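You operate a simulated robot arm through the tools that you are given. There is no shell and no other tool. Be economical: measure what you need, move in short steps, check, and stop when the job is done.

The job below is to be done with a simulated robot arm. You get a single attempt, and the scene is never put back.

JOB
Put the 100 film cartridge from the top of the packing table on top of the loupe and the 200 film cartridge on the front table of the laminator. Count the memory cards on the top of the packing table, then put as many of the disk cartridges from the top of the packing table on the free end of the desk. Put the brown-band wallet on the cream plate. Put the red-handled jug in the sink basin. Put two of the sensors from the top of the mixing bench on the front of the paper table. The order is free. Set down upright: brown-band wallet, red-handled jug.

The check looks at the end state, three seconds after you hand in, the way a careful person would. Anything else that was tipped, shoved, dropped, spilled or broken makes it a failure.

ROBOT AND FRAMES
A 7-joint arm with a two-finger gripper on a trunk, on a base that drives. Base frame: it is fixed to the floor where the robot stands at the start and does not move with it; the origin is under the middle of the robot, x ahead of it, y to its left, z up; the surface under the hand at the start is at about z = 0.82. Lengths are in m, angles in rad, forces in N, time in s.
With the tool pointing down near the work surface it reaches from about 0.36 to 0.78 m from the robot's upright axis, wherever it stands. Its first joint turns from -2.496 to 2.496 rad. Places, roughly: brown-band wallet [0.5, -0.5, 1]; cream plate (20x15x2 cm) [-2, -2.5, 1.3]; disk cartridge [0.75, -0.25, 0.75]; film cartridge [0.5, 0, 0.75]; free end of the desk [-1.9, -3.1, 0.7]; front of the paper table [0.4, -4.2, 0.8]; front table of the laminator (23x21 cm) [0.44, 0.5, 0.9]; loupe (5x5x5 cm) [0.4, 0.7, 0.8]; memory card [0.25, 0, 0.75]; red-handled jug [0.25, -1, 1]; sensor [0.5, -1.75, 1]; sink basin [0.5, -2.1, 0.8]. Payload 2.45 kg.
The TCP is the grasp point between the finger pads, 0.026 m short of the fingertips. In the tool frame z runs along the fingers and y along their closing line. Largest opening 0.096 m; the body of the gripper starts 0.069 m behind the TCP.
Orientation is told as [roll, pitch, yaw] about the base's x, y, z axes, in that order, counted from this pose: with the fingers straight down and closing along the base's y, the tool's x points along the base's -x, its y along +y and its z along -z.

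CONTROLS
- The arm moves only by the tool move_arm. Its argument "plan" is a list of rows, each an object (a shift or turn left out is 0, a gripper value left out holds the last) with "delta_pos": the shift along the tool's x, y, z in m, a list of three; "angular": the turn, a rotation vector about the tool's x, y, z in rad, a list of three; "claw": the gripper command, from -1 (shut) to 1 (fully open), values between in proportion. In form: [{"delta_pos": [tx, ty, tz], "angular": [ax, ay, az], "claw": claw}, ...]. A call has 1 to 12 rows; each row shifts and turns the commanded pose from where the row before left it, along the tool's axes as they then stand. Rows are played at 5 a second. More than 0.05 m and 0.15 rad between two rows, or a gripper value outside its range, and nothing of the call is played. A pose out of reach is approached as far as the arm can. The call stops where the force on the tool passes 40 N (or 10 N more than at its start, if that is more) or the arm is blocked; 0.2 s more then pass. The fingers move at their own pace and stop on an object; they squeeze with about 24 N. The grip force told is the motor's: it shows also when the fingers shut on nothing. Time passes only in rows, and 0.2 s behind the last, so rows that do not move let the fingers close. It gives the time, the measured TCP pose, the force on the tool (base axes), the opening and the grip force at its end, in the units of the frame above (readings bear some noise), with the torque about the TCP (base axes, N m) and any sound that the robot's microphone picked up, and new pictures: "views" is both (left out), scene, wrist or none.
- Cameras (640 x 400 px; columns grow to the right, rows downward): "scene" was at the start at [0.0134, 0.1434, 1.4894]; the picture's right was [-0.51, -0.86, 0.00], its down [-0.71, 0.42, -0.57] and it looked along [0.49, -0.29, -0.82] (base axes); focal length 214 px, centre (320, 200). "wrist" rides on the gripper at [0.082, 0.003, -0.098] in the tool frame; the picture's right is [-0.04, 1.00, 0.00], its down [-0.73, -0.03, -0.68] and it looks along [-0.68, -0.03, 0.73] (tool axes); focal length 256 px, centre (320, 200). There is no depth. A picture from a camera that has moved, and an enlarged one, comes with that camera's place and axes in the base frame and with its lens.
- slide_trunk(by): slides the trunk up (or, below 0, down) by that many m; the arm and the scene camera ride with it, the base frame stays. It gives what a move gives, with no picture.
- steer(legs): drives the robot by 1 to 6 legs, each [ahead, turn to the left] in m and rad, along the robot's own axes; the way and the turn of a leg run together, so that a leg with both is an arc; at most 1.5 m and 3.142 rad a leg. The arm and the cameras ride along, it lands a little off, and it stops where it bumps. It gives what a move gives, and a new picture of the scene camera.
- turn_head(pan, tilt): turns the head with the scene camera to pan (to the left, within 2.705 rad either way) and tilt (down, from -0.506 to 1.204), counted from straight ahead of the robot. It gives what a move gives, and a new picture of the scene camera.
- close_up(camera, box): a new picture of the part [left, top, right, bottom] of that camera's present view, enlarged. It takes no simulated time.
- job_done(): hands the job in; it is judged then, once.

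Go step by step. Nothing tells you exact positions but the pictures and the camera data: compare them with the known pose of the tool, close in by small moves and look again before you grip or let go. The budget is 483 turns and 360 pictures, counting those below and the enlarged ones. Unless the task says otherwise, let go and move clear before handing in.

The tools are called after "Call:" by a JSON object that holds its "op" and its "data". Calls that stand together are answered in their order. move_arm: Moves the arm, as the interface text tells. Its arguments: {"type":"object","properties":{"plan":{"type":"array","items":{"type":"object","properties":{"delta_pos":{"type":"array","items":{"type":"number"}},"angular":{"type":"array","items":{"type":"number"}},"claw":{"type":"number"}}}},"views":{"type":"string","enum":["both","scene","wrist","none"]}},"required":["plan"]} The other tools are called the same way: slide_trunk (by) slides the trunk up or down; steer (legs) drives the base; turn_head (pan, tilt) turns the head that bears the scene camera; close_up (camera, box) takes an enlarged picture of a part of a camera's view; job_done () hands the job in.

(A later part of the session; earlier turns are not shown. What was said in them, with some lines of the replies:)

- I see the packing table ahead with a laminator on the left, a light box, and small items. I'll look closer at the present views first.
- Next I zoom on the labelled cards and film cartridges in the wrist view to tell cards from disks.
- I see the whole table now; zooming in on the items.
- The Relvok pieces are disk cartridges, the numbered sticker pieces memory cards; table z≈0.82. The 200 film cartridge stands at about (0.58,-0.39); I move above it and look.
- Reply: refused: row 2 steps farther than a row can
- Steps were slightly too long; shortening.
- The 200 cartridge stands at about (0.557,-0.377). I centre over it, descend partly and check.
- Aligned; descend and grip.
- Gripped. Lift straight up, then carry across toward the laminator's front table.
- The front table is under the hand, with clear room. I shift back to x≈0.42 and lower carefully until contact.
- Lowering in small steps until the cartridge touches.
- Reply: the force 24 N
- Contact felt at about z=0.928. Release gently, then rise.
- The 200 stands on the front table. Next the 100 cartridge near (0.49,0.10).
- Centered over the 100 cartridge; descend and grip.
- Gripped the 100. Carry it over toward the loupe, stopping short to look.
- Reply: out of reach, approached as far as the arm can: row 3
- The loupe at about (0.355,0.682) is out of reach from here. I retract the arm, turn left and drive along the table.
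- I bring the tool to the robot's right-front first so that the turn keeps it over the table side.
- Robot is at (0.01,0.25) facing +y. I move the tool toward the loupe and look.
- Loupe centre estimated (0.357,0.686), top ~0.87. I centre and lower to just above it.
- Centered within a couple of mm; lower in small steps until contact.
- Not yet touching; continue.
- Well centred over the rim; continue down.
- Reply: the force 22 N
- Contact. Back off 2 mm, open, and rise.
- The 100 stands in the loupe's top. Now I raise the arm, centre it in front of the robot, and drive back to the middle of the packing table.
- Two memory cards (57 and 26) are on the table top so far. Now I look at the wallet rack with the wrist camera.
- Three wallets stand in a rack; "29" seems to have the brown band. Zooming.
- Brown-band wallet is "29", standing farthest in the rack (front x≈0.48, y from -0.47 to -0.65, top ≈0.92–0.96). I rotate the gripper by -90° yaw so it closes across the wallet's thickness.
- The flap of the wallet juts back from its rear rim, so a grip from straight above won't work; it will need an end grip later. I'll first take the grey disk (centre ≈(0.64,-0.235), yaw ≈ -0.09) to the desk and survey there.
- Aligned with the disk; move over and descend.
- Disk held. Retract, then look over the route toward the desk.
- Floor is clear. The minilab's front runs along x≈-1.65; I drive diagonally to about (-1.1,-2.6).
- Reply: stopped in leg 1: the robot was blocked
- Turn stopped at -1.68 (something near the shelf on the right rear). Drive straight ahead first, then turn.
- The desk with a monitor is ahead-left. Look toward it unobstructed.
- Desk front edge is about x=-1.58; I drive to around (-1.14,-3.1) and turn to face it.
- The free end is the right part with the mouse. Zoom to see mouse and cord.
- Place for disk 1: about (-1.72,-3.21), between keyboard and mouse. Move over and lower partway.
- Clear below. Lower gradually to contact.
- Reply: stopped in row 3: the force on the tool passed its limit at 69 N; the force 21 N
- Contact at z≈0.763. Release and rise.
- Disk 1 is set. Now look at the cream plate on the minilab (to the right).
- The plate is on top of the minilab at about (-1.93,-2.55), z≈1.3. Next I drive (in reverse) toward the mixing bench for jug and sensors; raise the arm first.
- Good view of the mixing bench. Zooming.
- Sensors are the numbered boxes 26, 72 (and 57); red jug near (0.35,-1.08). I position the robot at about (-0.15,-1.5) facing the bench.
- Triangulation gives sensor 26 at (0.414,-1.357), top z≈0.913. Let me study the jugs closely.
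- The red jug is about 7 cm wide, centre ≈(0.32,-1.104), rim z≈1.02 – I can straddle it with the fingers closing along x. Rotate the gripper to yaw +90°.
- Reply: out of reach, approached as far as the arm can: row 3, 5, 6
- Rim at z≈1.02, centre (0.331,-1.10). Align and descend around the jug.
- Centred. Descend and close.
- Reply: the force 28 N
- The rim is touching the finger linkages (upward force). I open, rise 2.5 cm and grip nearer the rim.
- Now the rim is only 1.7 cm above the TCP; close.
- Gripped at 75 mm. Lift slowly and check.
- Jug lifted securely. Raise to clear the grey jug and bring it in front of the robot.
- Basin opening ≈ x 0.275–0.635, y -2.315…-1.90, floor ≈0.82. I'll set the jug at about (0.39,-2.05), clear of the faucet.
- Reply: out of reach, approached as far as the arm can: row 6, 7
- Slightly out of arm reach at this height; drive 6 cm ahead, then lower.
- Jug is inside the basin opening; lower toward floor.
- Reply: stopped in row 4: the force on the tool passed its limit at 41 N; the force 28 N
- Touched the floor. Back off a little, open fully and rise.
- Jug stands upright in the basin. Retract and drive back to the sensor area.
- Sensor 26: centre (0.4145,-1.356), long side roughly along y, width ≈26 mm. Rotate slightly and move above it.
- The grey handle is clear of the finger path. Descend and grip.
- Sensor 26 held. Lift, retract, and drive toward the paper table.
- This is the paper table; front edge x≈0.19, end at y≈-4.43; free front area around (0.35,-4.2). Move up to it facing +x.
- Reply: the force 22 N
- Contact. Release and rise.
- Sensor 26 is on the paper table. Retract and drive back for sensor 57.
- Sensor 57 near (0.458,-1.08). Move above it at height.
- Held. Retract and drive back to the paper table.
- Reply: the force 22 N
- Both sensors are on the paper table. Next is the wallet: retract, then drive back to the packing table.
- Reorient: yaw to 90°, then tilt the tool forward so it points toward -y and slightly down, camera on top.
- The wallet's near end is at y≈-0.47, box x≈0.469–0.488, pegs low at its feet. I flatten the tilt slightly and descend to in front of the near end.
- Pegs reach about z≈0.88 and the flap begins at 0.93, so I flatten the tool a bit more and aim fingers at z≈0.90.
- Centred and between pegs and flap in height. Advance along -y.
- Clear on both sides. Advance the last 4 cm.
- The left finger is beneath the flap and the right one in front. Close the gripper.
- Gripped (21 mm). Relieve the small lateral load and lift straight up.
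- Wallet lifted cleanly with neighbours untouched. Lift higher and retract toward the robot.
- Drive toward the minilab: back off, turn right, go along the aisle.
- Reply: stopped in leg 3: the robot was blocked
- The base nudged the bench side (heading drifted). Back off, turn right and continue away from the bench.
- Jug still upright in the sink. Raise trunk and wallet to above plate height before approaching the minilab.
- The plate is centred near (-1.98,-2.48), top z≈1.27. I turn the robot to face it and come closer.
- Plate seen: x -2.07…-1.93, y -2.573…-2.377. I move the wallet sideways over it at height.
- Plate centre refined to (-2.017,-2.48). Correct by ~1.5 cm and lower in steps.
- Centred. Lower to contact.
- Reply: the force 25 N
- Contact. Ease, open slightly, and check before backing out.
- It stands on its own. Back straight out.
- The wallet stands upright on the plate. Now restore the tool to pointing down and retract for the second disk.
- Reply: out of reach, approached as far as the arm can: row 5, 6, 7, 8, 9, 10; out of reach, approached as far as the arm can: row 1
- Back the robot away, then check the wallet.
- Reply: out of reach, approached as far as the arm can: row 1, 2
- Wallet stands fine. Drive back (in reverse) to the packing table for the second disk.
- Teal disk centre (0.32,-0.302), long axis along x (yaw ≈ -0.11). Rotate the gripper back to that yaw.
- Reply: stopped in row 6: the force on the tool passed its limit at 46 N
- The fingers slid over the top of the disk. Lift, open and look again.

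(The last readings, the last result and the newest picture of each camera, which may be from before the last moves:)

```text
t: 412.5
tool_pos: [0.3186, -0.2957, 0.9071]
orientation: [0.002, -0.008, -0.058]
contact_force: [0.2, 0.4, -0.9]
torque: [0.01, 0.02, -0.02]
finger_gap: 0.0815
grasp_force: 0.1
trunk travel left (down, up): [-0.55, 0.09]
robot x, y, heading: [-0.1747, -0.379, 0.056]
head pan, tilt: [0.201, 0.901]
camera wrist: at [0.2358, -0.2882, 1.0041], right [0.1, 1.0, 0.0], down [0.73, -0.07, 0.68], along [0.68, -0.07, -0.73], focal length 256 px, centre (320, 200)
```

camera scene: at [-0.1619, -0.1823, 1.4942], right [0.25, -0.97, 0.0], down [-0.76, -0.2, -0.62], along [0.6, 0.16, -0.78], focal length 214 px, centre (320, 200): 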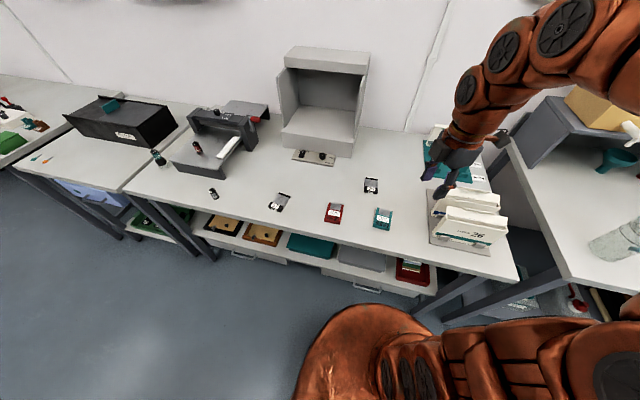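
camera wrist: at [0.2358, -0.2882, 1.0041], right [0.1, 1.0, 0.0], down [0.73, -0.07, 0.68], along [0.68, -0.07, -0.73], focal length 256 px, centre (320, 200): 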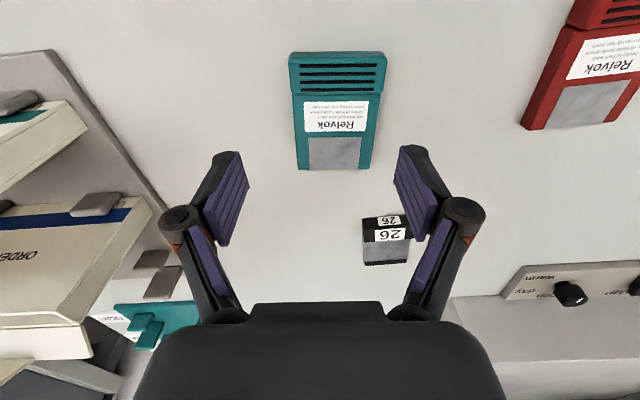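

The disk lies ~1 cm further +y than the tool. Re-centre, open wider and descend partway to verify.

Call:
{"op": "move_arm", "data": {"plan": [{"delta_pos": [0.004, 0.011, 0], "claw": 1, "angular": [0, 0, 0.03]}, {"delta_pos": [0, 0, 0.03]}, {}, {}], "views": "wrist"}}

Call:
{"op": "close_up", "data": {"camera": "scene", "box": [320, 150, 480, 270]}}

```text
t: 413.5
tool_pos: [0.3156, -0.2854, 0.8774]
orientation: [0.001, -0.007, -0.087]
contact_force: [-0.1, 0.1, 0.1]
torque: [0.02, 0.01, 0.01]
finger_gap: 0.0959
grasp_force: 0.0
trunk travel left (down, up): [-0.55, 0.09]
robot x, y, heading: [-0.1775, -0.3786, 0.053]
head pan, tilt: [0.201, 0.901]
camera wrist: at [0.2318, -0.2755, 0.9752], right [0.13, 0.99, 0.0], down [0.72, -0.09, 0.68], along [0.68, -0.09, -0.73], focal length 256 px, centre (320, 200)
```

wrist: 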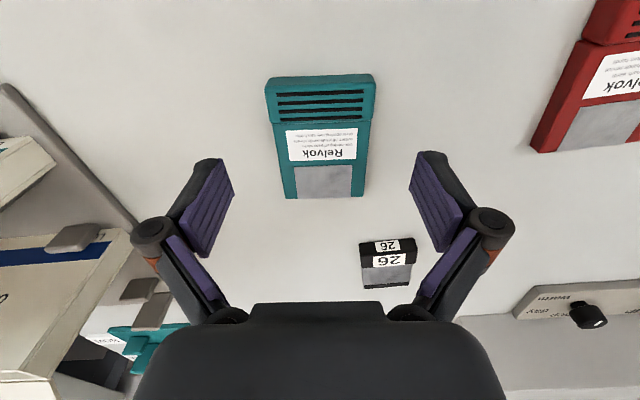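

```text
3.33 times, centred on (400, 210) of scene
camera zoom: at [-0.1618, -0.1822, 1.4942], right [0.25, -0.97, 0.0], down [-0.76, -0.2, -0.62], along [0.6, 0.16, -0.78], focal length 715 px, centre (53, 167)
```

zoom: 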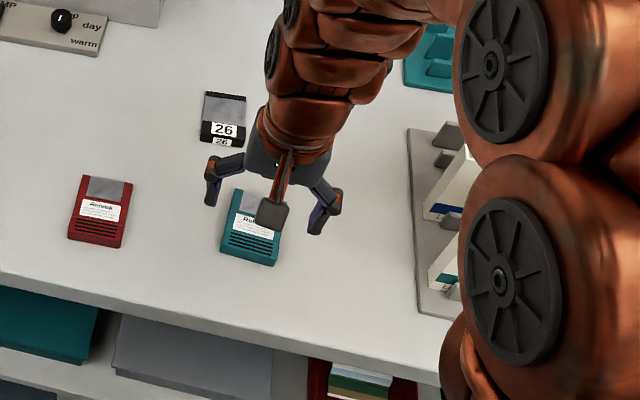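

Centred now. Descend to z≈0.847 and close.

Call:
{"op": "move_arm", "data": {"plan": [{"delta_pos": [0, 0, 0.02]}, {"delta_pos": [0, 0, 0.01]}, {}], "views": "wrist"}}

```text
t: 414.3
tool_pos: [0.3155, -0.284, 0.8465]
orientation: [0.001, -0.008, -0.088]
contact_force: [0.8, 0.0, -0.5]
torque: [0.0, 0.01, 0.02]
finger_gap: 0.0961
grasp_force: 0.0
trunk travel left (down, up): [-0.55, 0.09]
robot x, y, heading: [-0.1791, -0.3808, 0.056]
head pan, tilt: [0.201, 0.901]
camera wrist: at [0.2326, -0.2753, 0.9449], right [0.13, 0.99, 0.0], down [0.72, -0.09, 0.68], along [0.68, -0.09, -0.73], focal length 256 px, centre (320, 200)
```

wrist: 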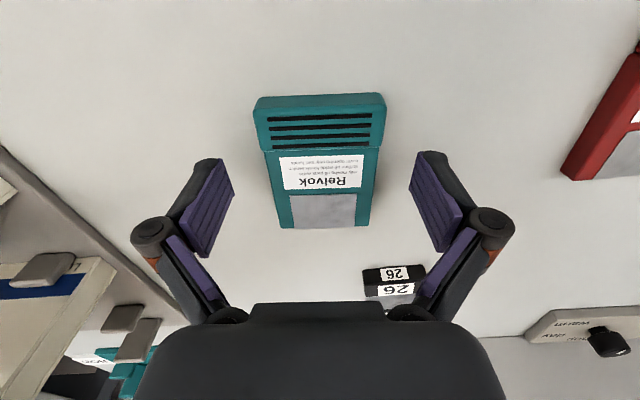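

Call:
{"op": "move_arm", "data": {"plan": [{"claw": -1}, {"claw": -1}, {"claw": -1}, {"claw": -1}, {"claw": -1}], "views": "wrist"}}

```text
t: 415.5
tool_pos: [0.3147, -0.2853, 0.847]
orientation: [0.001, -0.007, -0.087]
contact_force: [0.9, 1.4, 3.5]
torque: [0.09, 0.02, -0.01]
finger_gap: 0.0596
grasp_force: 23.9
trunk travel left (down, up): [-0.55, 0.09]
robot x, y, heading: [-0.1751, -0.3776, 0.057]
head pan, tilt: [0.201, 0.901]
camera wrist: at [0.2326, -0.2753, 0.9449], right [0.13, 0.99, 0.0], down [0.72, -0.09, 0.68], along [0.68, -0.09, -0.73], focal length 256 px, centre (320, 200)
```

wrist: 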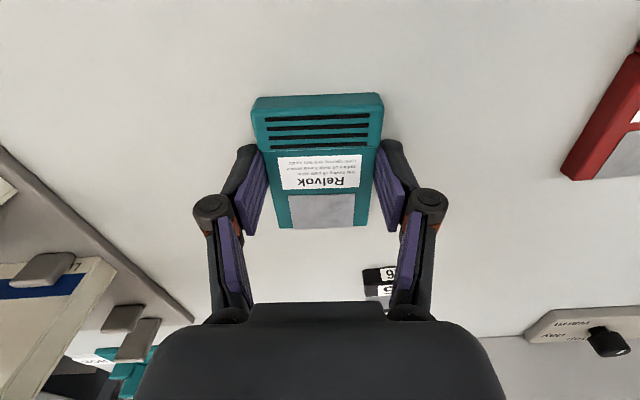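

Gripped. Lift and drive to the desk.

Call:
{"op": "move_arm", "data": {"plan": [{"delta_pos": [0, 0, -0.04]}, {"delta_pos": [0, 0, -0.05]}, {"delta_pos": [0, 0, -0.05]}, {"delta_pos": [0, 0, -0.05]}, {"delta_pos": [0.03, -0.02, -0.03]}, {"delta_pos": [0.03, -0.03, 0]}, {}], "views": "wrist"}}

Call:
{"op": "steer", "data": {"legs": [[0, -1.66], [0.9, 0]]}}

```text
t: 417.1
tool_pos: [0.2512, -0.3296, 1.0634]
orientation: [0.004, -0.007, -0.086]
contact_force: [0.1, 1.3, -0.9]
torque: [-0.01, 0.0, -0.01]
finger_gap: 0.0594
grasp_force: 24.6
trunk travel left (down, up): [-0.55, 0.09]
robot x, y, heading: [-0.1754, -0.3806, 0.057]
head pan, tilt: [0.201, 0.901]
camera wrist: at [0.1684, -0.3205, 1.1614], right [0.13, 0.99, 0.0], down [0.72, -0.09, 0.68], along [0.68, -0.08, -0.73], focal length 256 px, centre (320, 200)
```

wrist: 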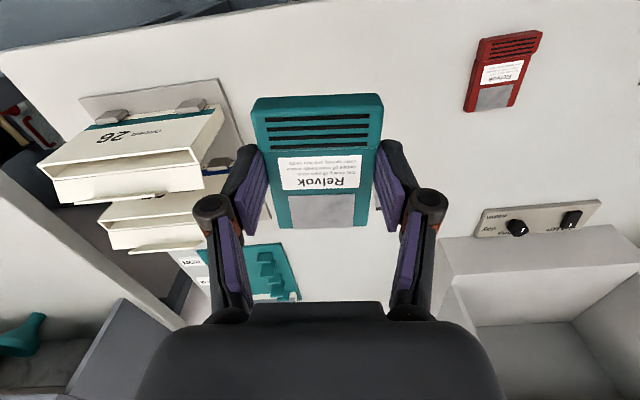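

```text
t: 425.9
tool_pos: [-0.2312, -1.7204, 1.0627]
orientation: [0.001, -0.007, -1.781]
contact_force: [-0.8, -0.6, -0.5]
torque: [0.06, -0.02, 0.02]
finger_gap: 0.0593
grasp_force: 23.8
trunk travel left (down, up): [-0.55, 0.09]
robot x, y, heading: [-0.2293, -1.2924, -1.634]
head pan, tilt: [0.201, 0.901]
camera scene: at [-0.0317, -1.3284, 1.4942], right [-0.99, -0.14, 0.0], down [-0.11, 0.78, -0.62], along [0.08, -0.62, -0.78], focal length 214 px, centre (320, 200)
```

scene: 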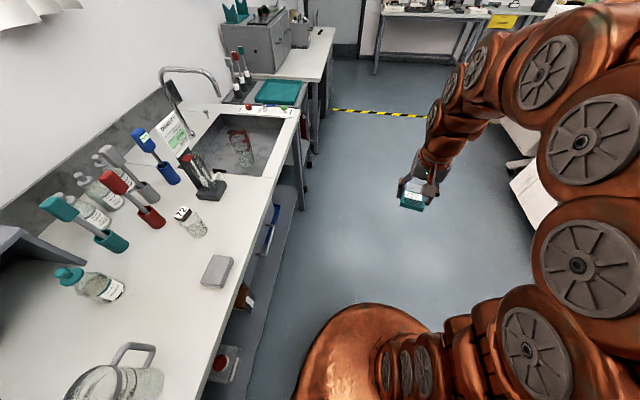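

Call:
{"op": "steer", "data": {"legs": [[0, -0.4], [1.0, 0], [0.95, 0], [0, -0.93]]}}

Call:
{"op": "close_up", "data": {"camera": "wrist", "box": [0, 0, 640, 400]}}

```text
t: 439.1
tool_pos: [-1.512, -3.0811, 1.0632]
orientation: [0.003, -0.01, -3.12]
contact_force: [-0.1, -0.2, -0.7]
torque: [0.03, 0.03, -0.01]
finger_gap: 0.0595
grasp_force: 24.3
trunk travel left (down, up): [-0.55, 0.09]
robot x, y, heading: [-1.0925, -2.985, -2.974]
head pan, tilt: [0.201, 0.901]
camera scene: at [-1.0827, -3.1857, 1.4942], right [-0.36, 0.93, 0.0], down [0.73, 0.28, -0.62], along [-0.58, -0.22, -0.78], focal length 214 px, centre (320, 200)
```

scene: 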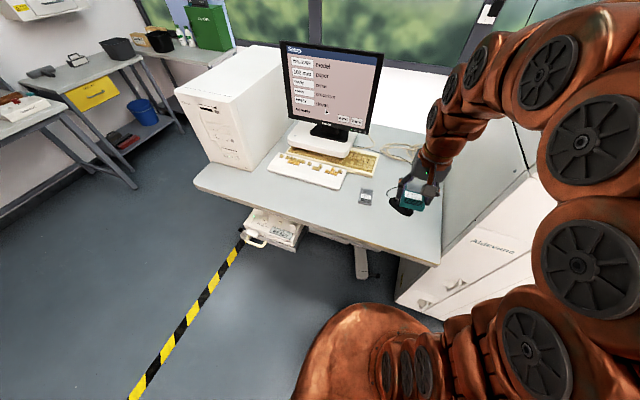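

```text
1.00 times, centred on (320, 200) of wrist (not enlarged: the box is as wide or as high as the picture)
camera zoom: at [-1.4314, -3.0829, 1.1612], right [-0.02, -1.0, 0.0], down [-0.73, 0.02, 0.68], along [-0.68, 0.01, -0.73], focal length 256 px, centre (320, 200)
```

zoom: 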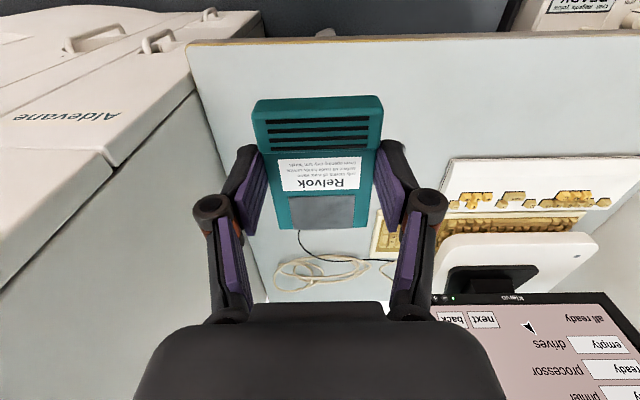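

Place disk 2 at about (-1.61,-3.07), in front of the mouse.

Call:
{"op": "move_arm", "data": {"plan": [{"delta_pos": [-0.049, -0.006, 0]}, {"delta_pos": [-0.049, -0.007, 0]}, {"delta_pos": [0, 0, 0.05]}, {"delta_pos": [0, 0, 0.05]}, {"delta_pos": [0, 0, 0.05]}, {"delta_pos": [0, 0, 0.05]}, {"delta_pos": [0, 0, 0.04]}, {}], "views": "both"}}

```text
t: 440.9
tool_pos: [-1.6078, -3.0693, 0.8261]
orientation: [0.002, -0.009, -3.122]
contact_force: [0.5, 0.5, -0.8]
torque: [-0.03, 0.0, -0.03]
finger_gap: 0.0594
grasp_force: 24.0
trunk travel left (down, up): [-0.55, 0.09]
robot x, y, heading: [-1.0943, -2.9872, -2.971]
head pan, tilt: [0.201, 0.901]
camera scene: at [-1.0828, -3.1857, 1.4942], right [-0.36, 0.93, 0.0], down [0.73, 0.28, -0.62], along [-0.58, -0.22, -0.78], focal length 214 px, centre (320, 200)
camera wrist: at [-1.5259, -3.0712, 0.9243], right [-0.02, -1.0, 0.0], down [-0.73, 0.02, 0.68], along [-0.68, 0.01, -0.73], focal length 256 px, centre (320, 200)
```

scene: 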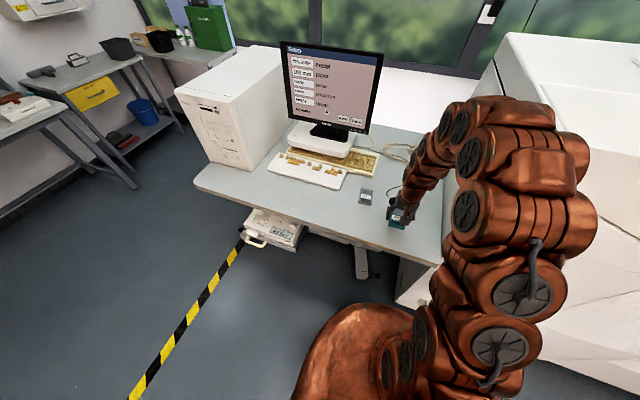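
wrist: 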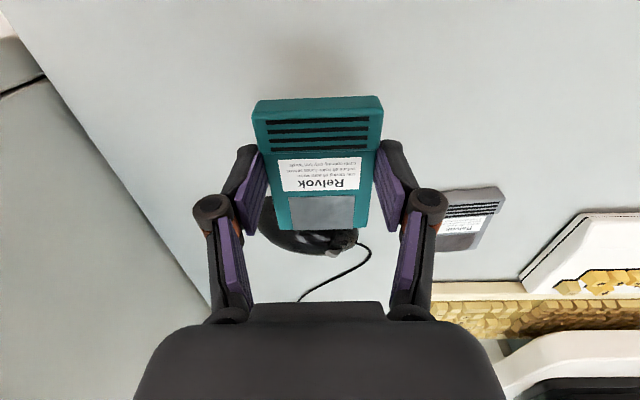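

Shift 1.5 cm away from the mouse and lower.

Call:
{"op": "move_arm", "data": {"plan": [{"delta_pos": [0.015, 0, 0.02]}, {"delta_pos": [0, 0, 0.02]}, {"delta_pos": [0, 0, 0.012]}, {}], "views": "wrist"}}

```text
t: 441.9
tool_pos: [-1.5969, -3.07, 0.7728]
orientation: [0.002, -0.009, -3.122]
contact_force: [0.4, -0.6, -0.9]
torque: [-0.01, -0.03, 0.01]
finger_gap: 0.0596
grasp_force: 23.1
trunk travel left (down, up): [-0.55, 0.09]
robot x, y, heading: [-1.0929, -2.9878, -2.975]
head pan, tilt: [0.201, 0.901]
camera wrist: at [-1.5147, -3.0718, 0.8712], right [-0.02, -1.0, 0.0], down [-0.73, 0.02, 0.68], along [-0.68, 0.01, -0.73], focal length 256 px, centre (320, 200)
```

wrist: 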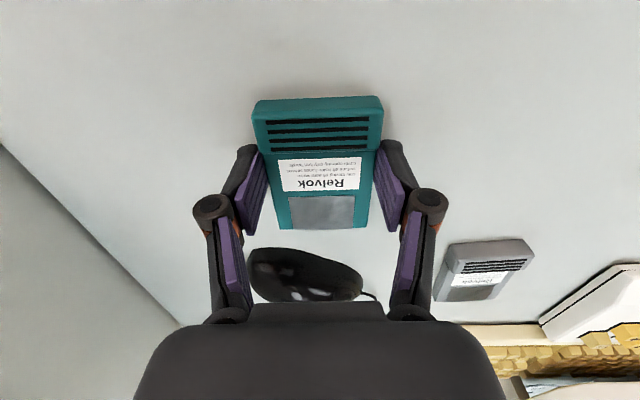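

Call:
{"op": "move_arm", "data": {"plan": [{"delta_pos": [0, 0, 0.005]}, {"delta_pos": [0, 0, 0.004]}, {"delta_pos": [0, 0, 0.003]}, {}], "views": "none"}}

```text
t: 442.9
tool_pos: [-1.5972, -3.0704, 0.7623]
orientation: [0.004, -0.01, -3.12]
contact_force: [-0.3, -2.2, 36.7]
torque: [0.63, -0.41, -0.03]
finger_gap: 0.0596
grasp_force: 23.6
trunk travel left (down, up): [-0.55, 0.09]
robot x, y, heading: [-1.093, -2.9877, -2.971]
head pan, tilt: [0.201, 0.901]
```

Contact. Release and rise.

Call:
{"op": "move_arm", "data": {"plan": [{"delta_pos": [0, 0, -0.002]}, {"claw": 0.55}, {"claw": 0.55}, {"claw": 0.55}, {"delta_pos": [0, 0, -0.03]}, {"delta_pos": [0, 0, -0.05]}, {"delta_pos": [0, 0, -0.05]}, {"delta_pos": [0, 0, -0.05]}, {"delta_pos": [0.04, 0, -0.03]}, {"delta_pos": [0.04, 0, 0]}, {}], "views": "both"}}

```text
t: 445.3
tool_pos: [-1.5143, -3.0713, 0.9755]
orientation: [0.002, -0.007, -3.12]
contact_force: [-0.1, 1.2, 0.1]
torque: [-0.01, -0.05, 0.0]
finger_gap: 0.074
grasp_force: 0.1
trunk travel left (down, up): [-0.55, 0.09]
robot x, y, heading: [-1.0928, -2.9838, -2.974]
head pan, tilt: [0.201, 0.901]
camera scene: at [-1.0827, -3.1857, 1.4942], right [-0.36, 0.93, 0.0], down [0.73, 0.28, -0.62], along [-0.58, -0.22, -0.78], focal length 214 px, centre (320, 200)
camera wrist: at [-1.4324, -3.0725, 1.0724], right [-0.02, -1.0, 0.0], down [-0.73, 0.02, 0.68], along [-0.68, 0.01, -0.73], focal length 256 px, centre (320, 200)
```

scene: 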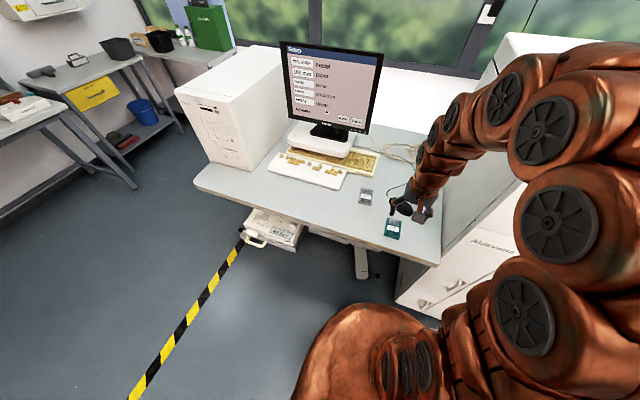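
wrist: 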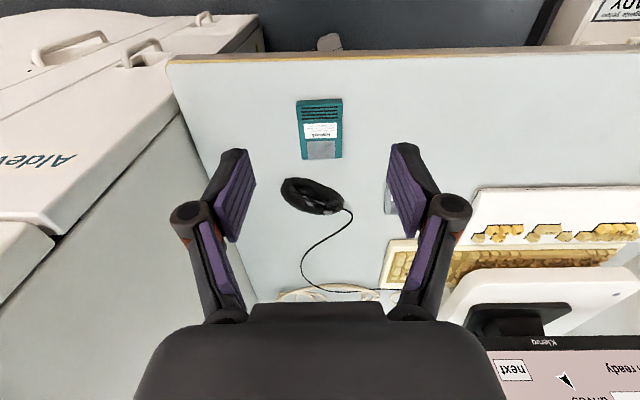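

Both disks lie on the free end of the desk and the arm is clear of everything. The other items were all standing in place when last seen, so I'm handing in.

Call:
{"op": "job_done", "data": {}}

```text
The job is handed in.
```

I handed the job in with every placement done; I counted two memory cards (57 and 26) on the packing table, so two disk cartridges went to the desk.

- **Film cartridges:** the 100 stands on top of the loupe, and the 200 stands on the laminator's front table.
- **Disk cartridges:** the grey and teal ones are on the free end of the desk. The red one stays on the packing table. My first grip on the teal one slid over its top and shifted it about 1 cm on the packing table before I picked it up properly.
- **Wallet:** the brown-band wallet (29) stands upright on the cream plate.
- **Jug:** the red-handled jug stands upright in the sink basin.
- **Sensors:** 26 and 57 are on the front of the paper table.

While I was carrying the wallet, the base was blocked once beside the mixing bench. I backed off, and nothing looked moved in the pictures afterwards.
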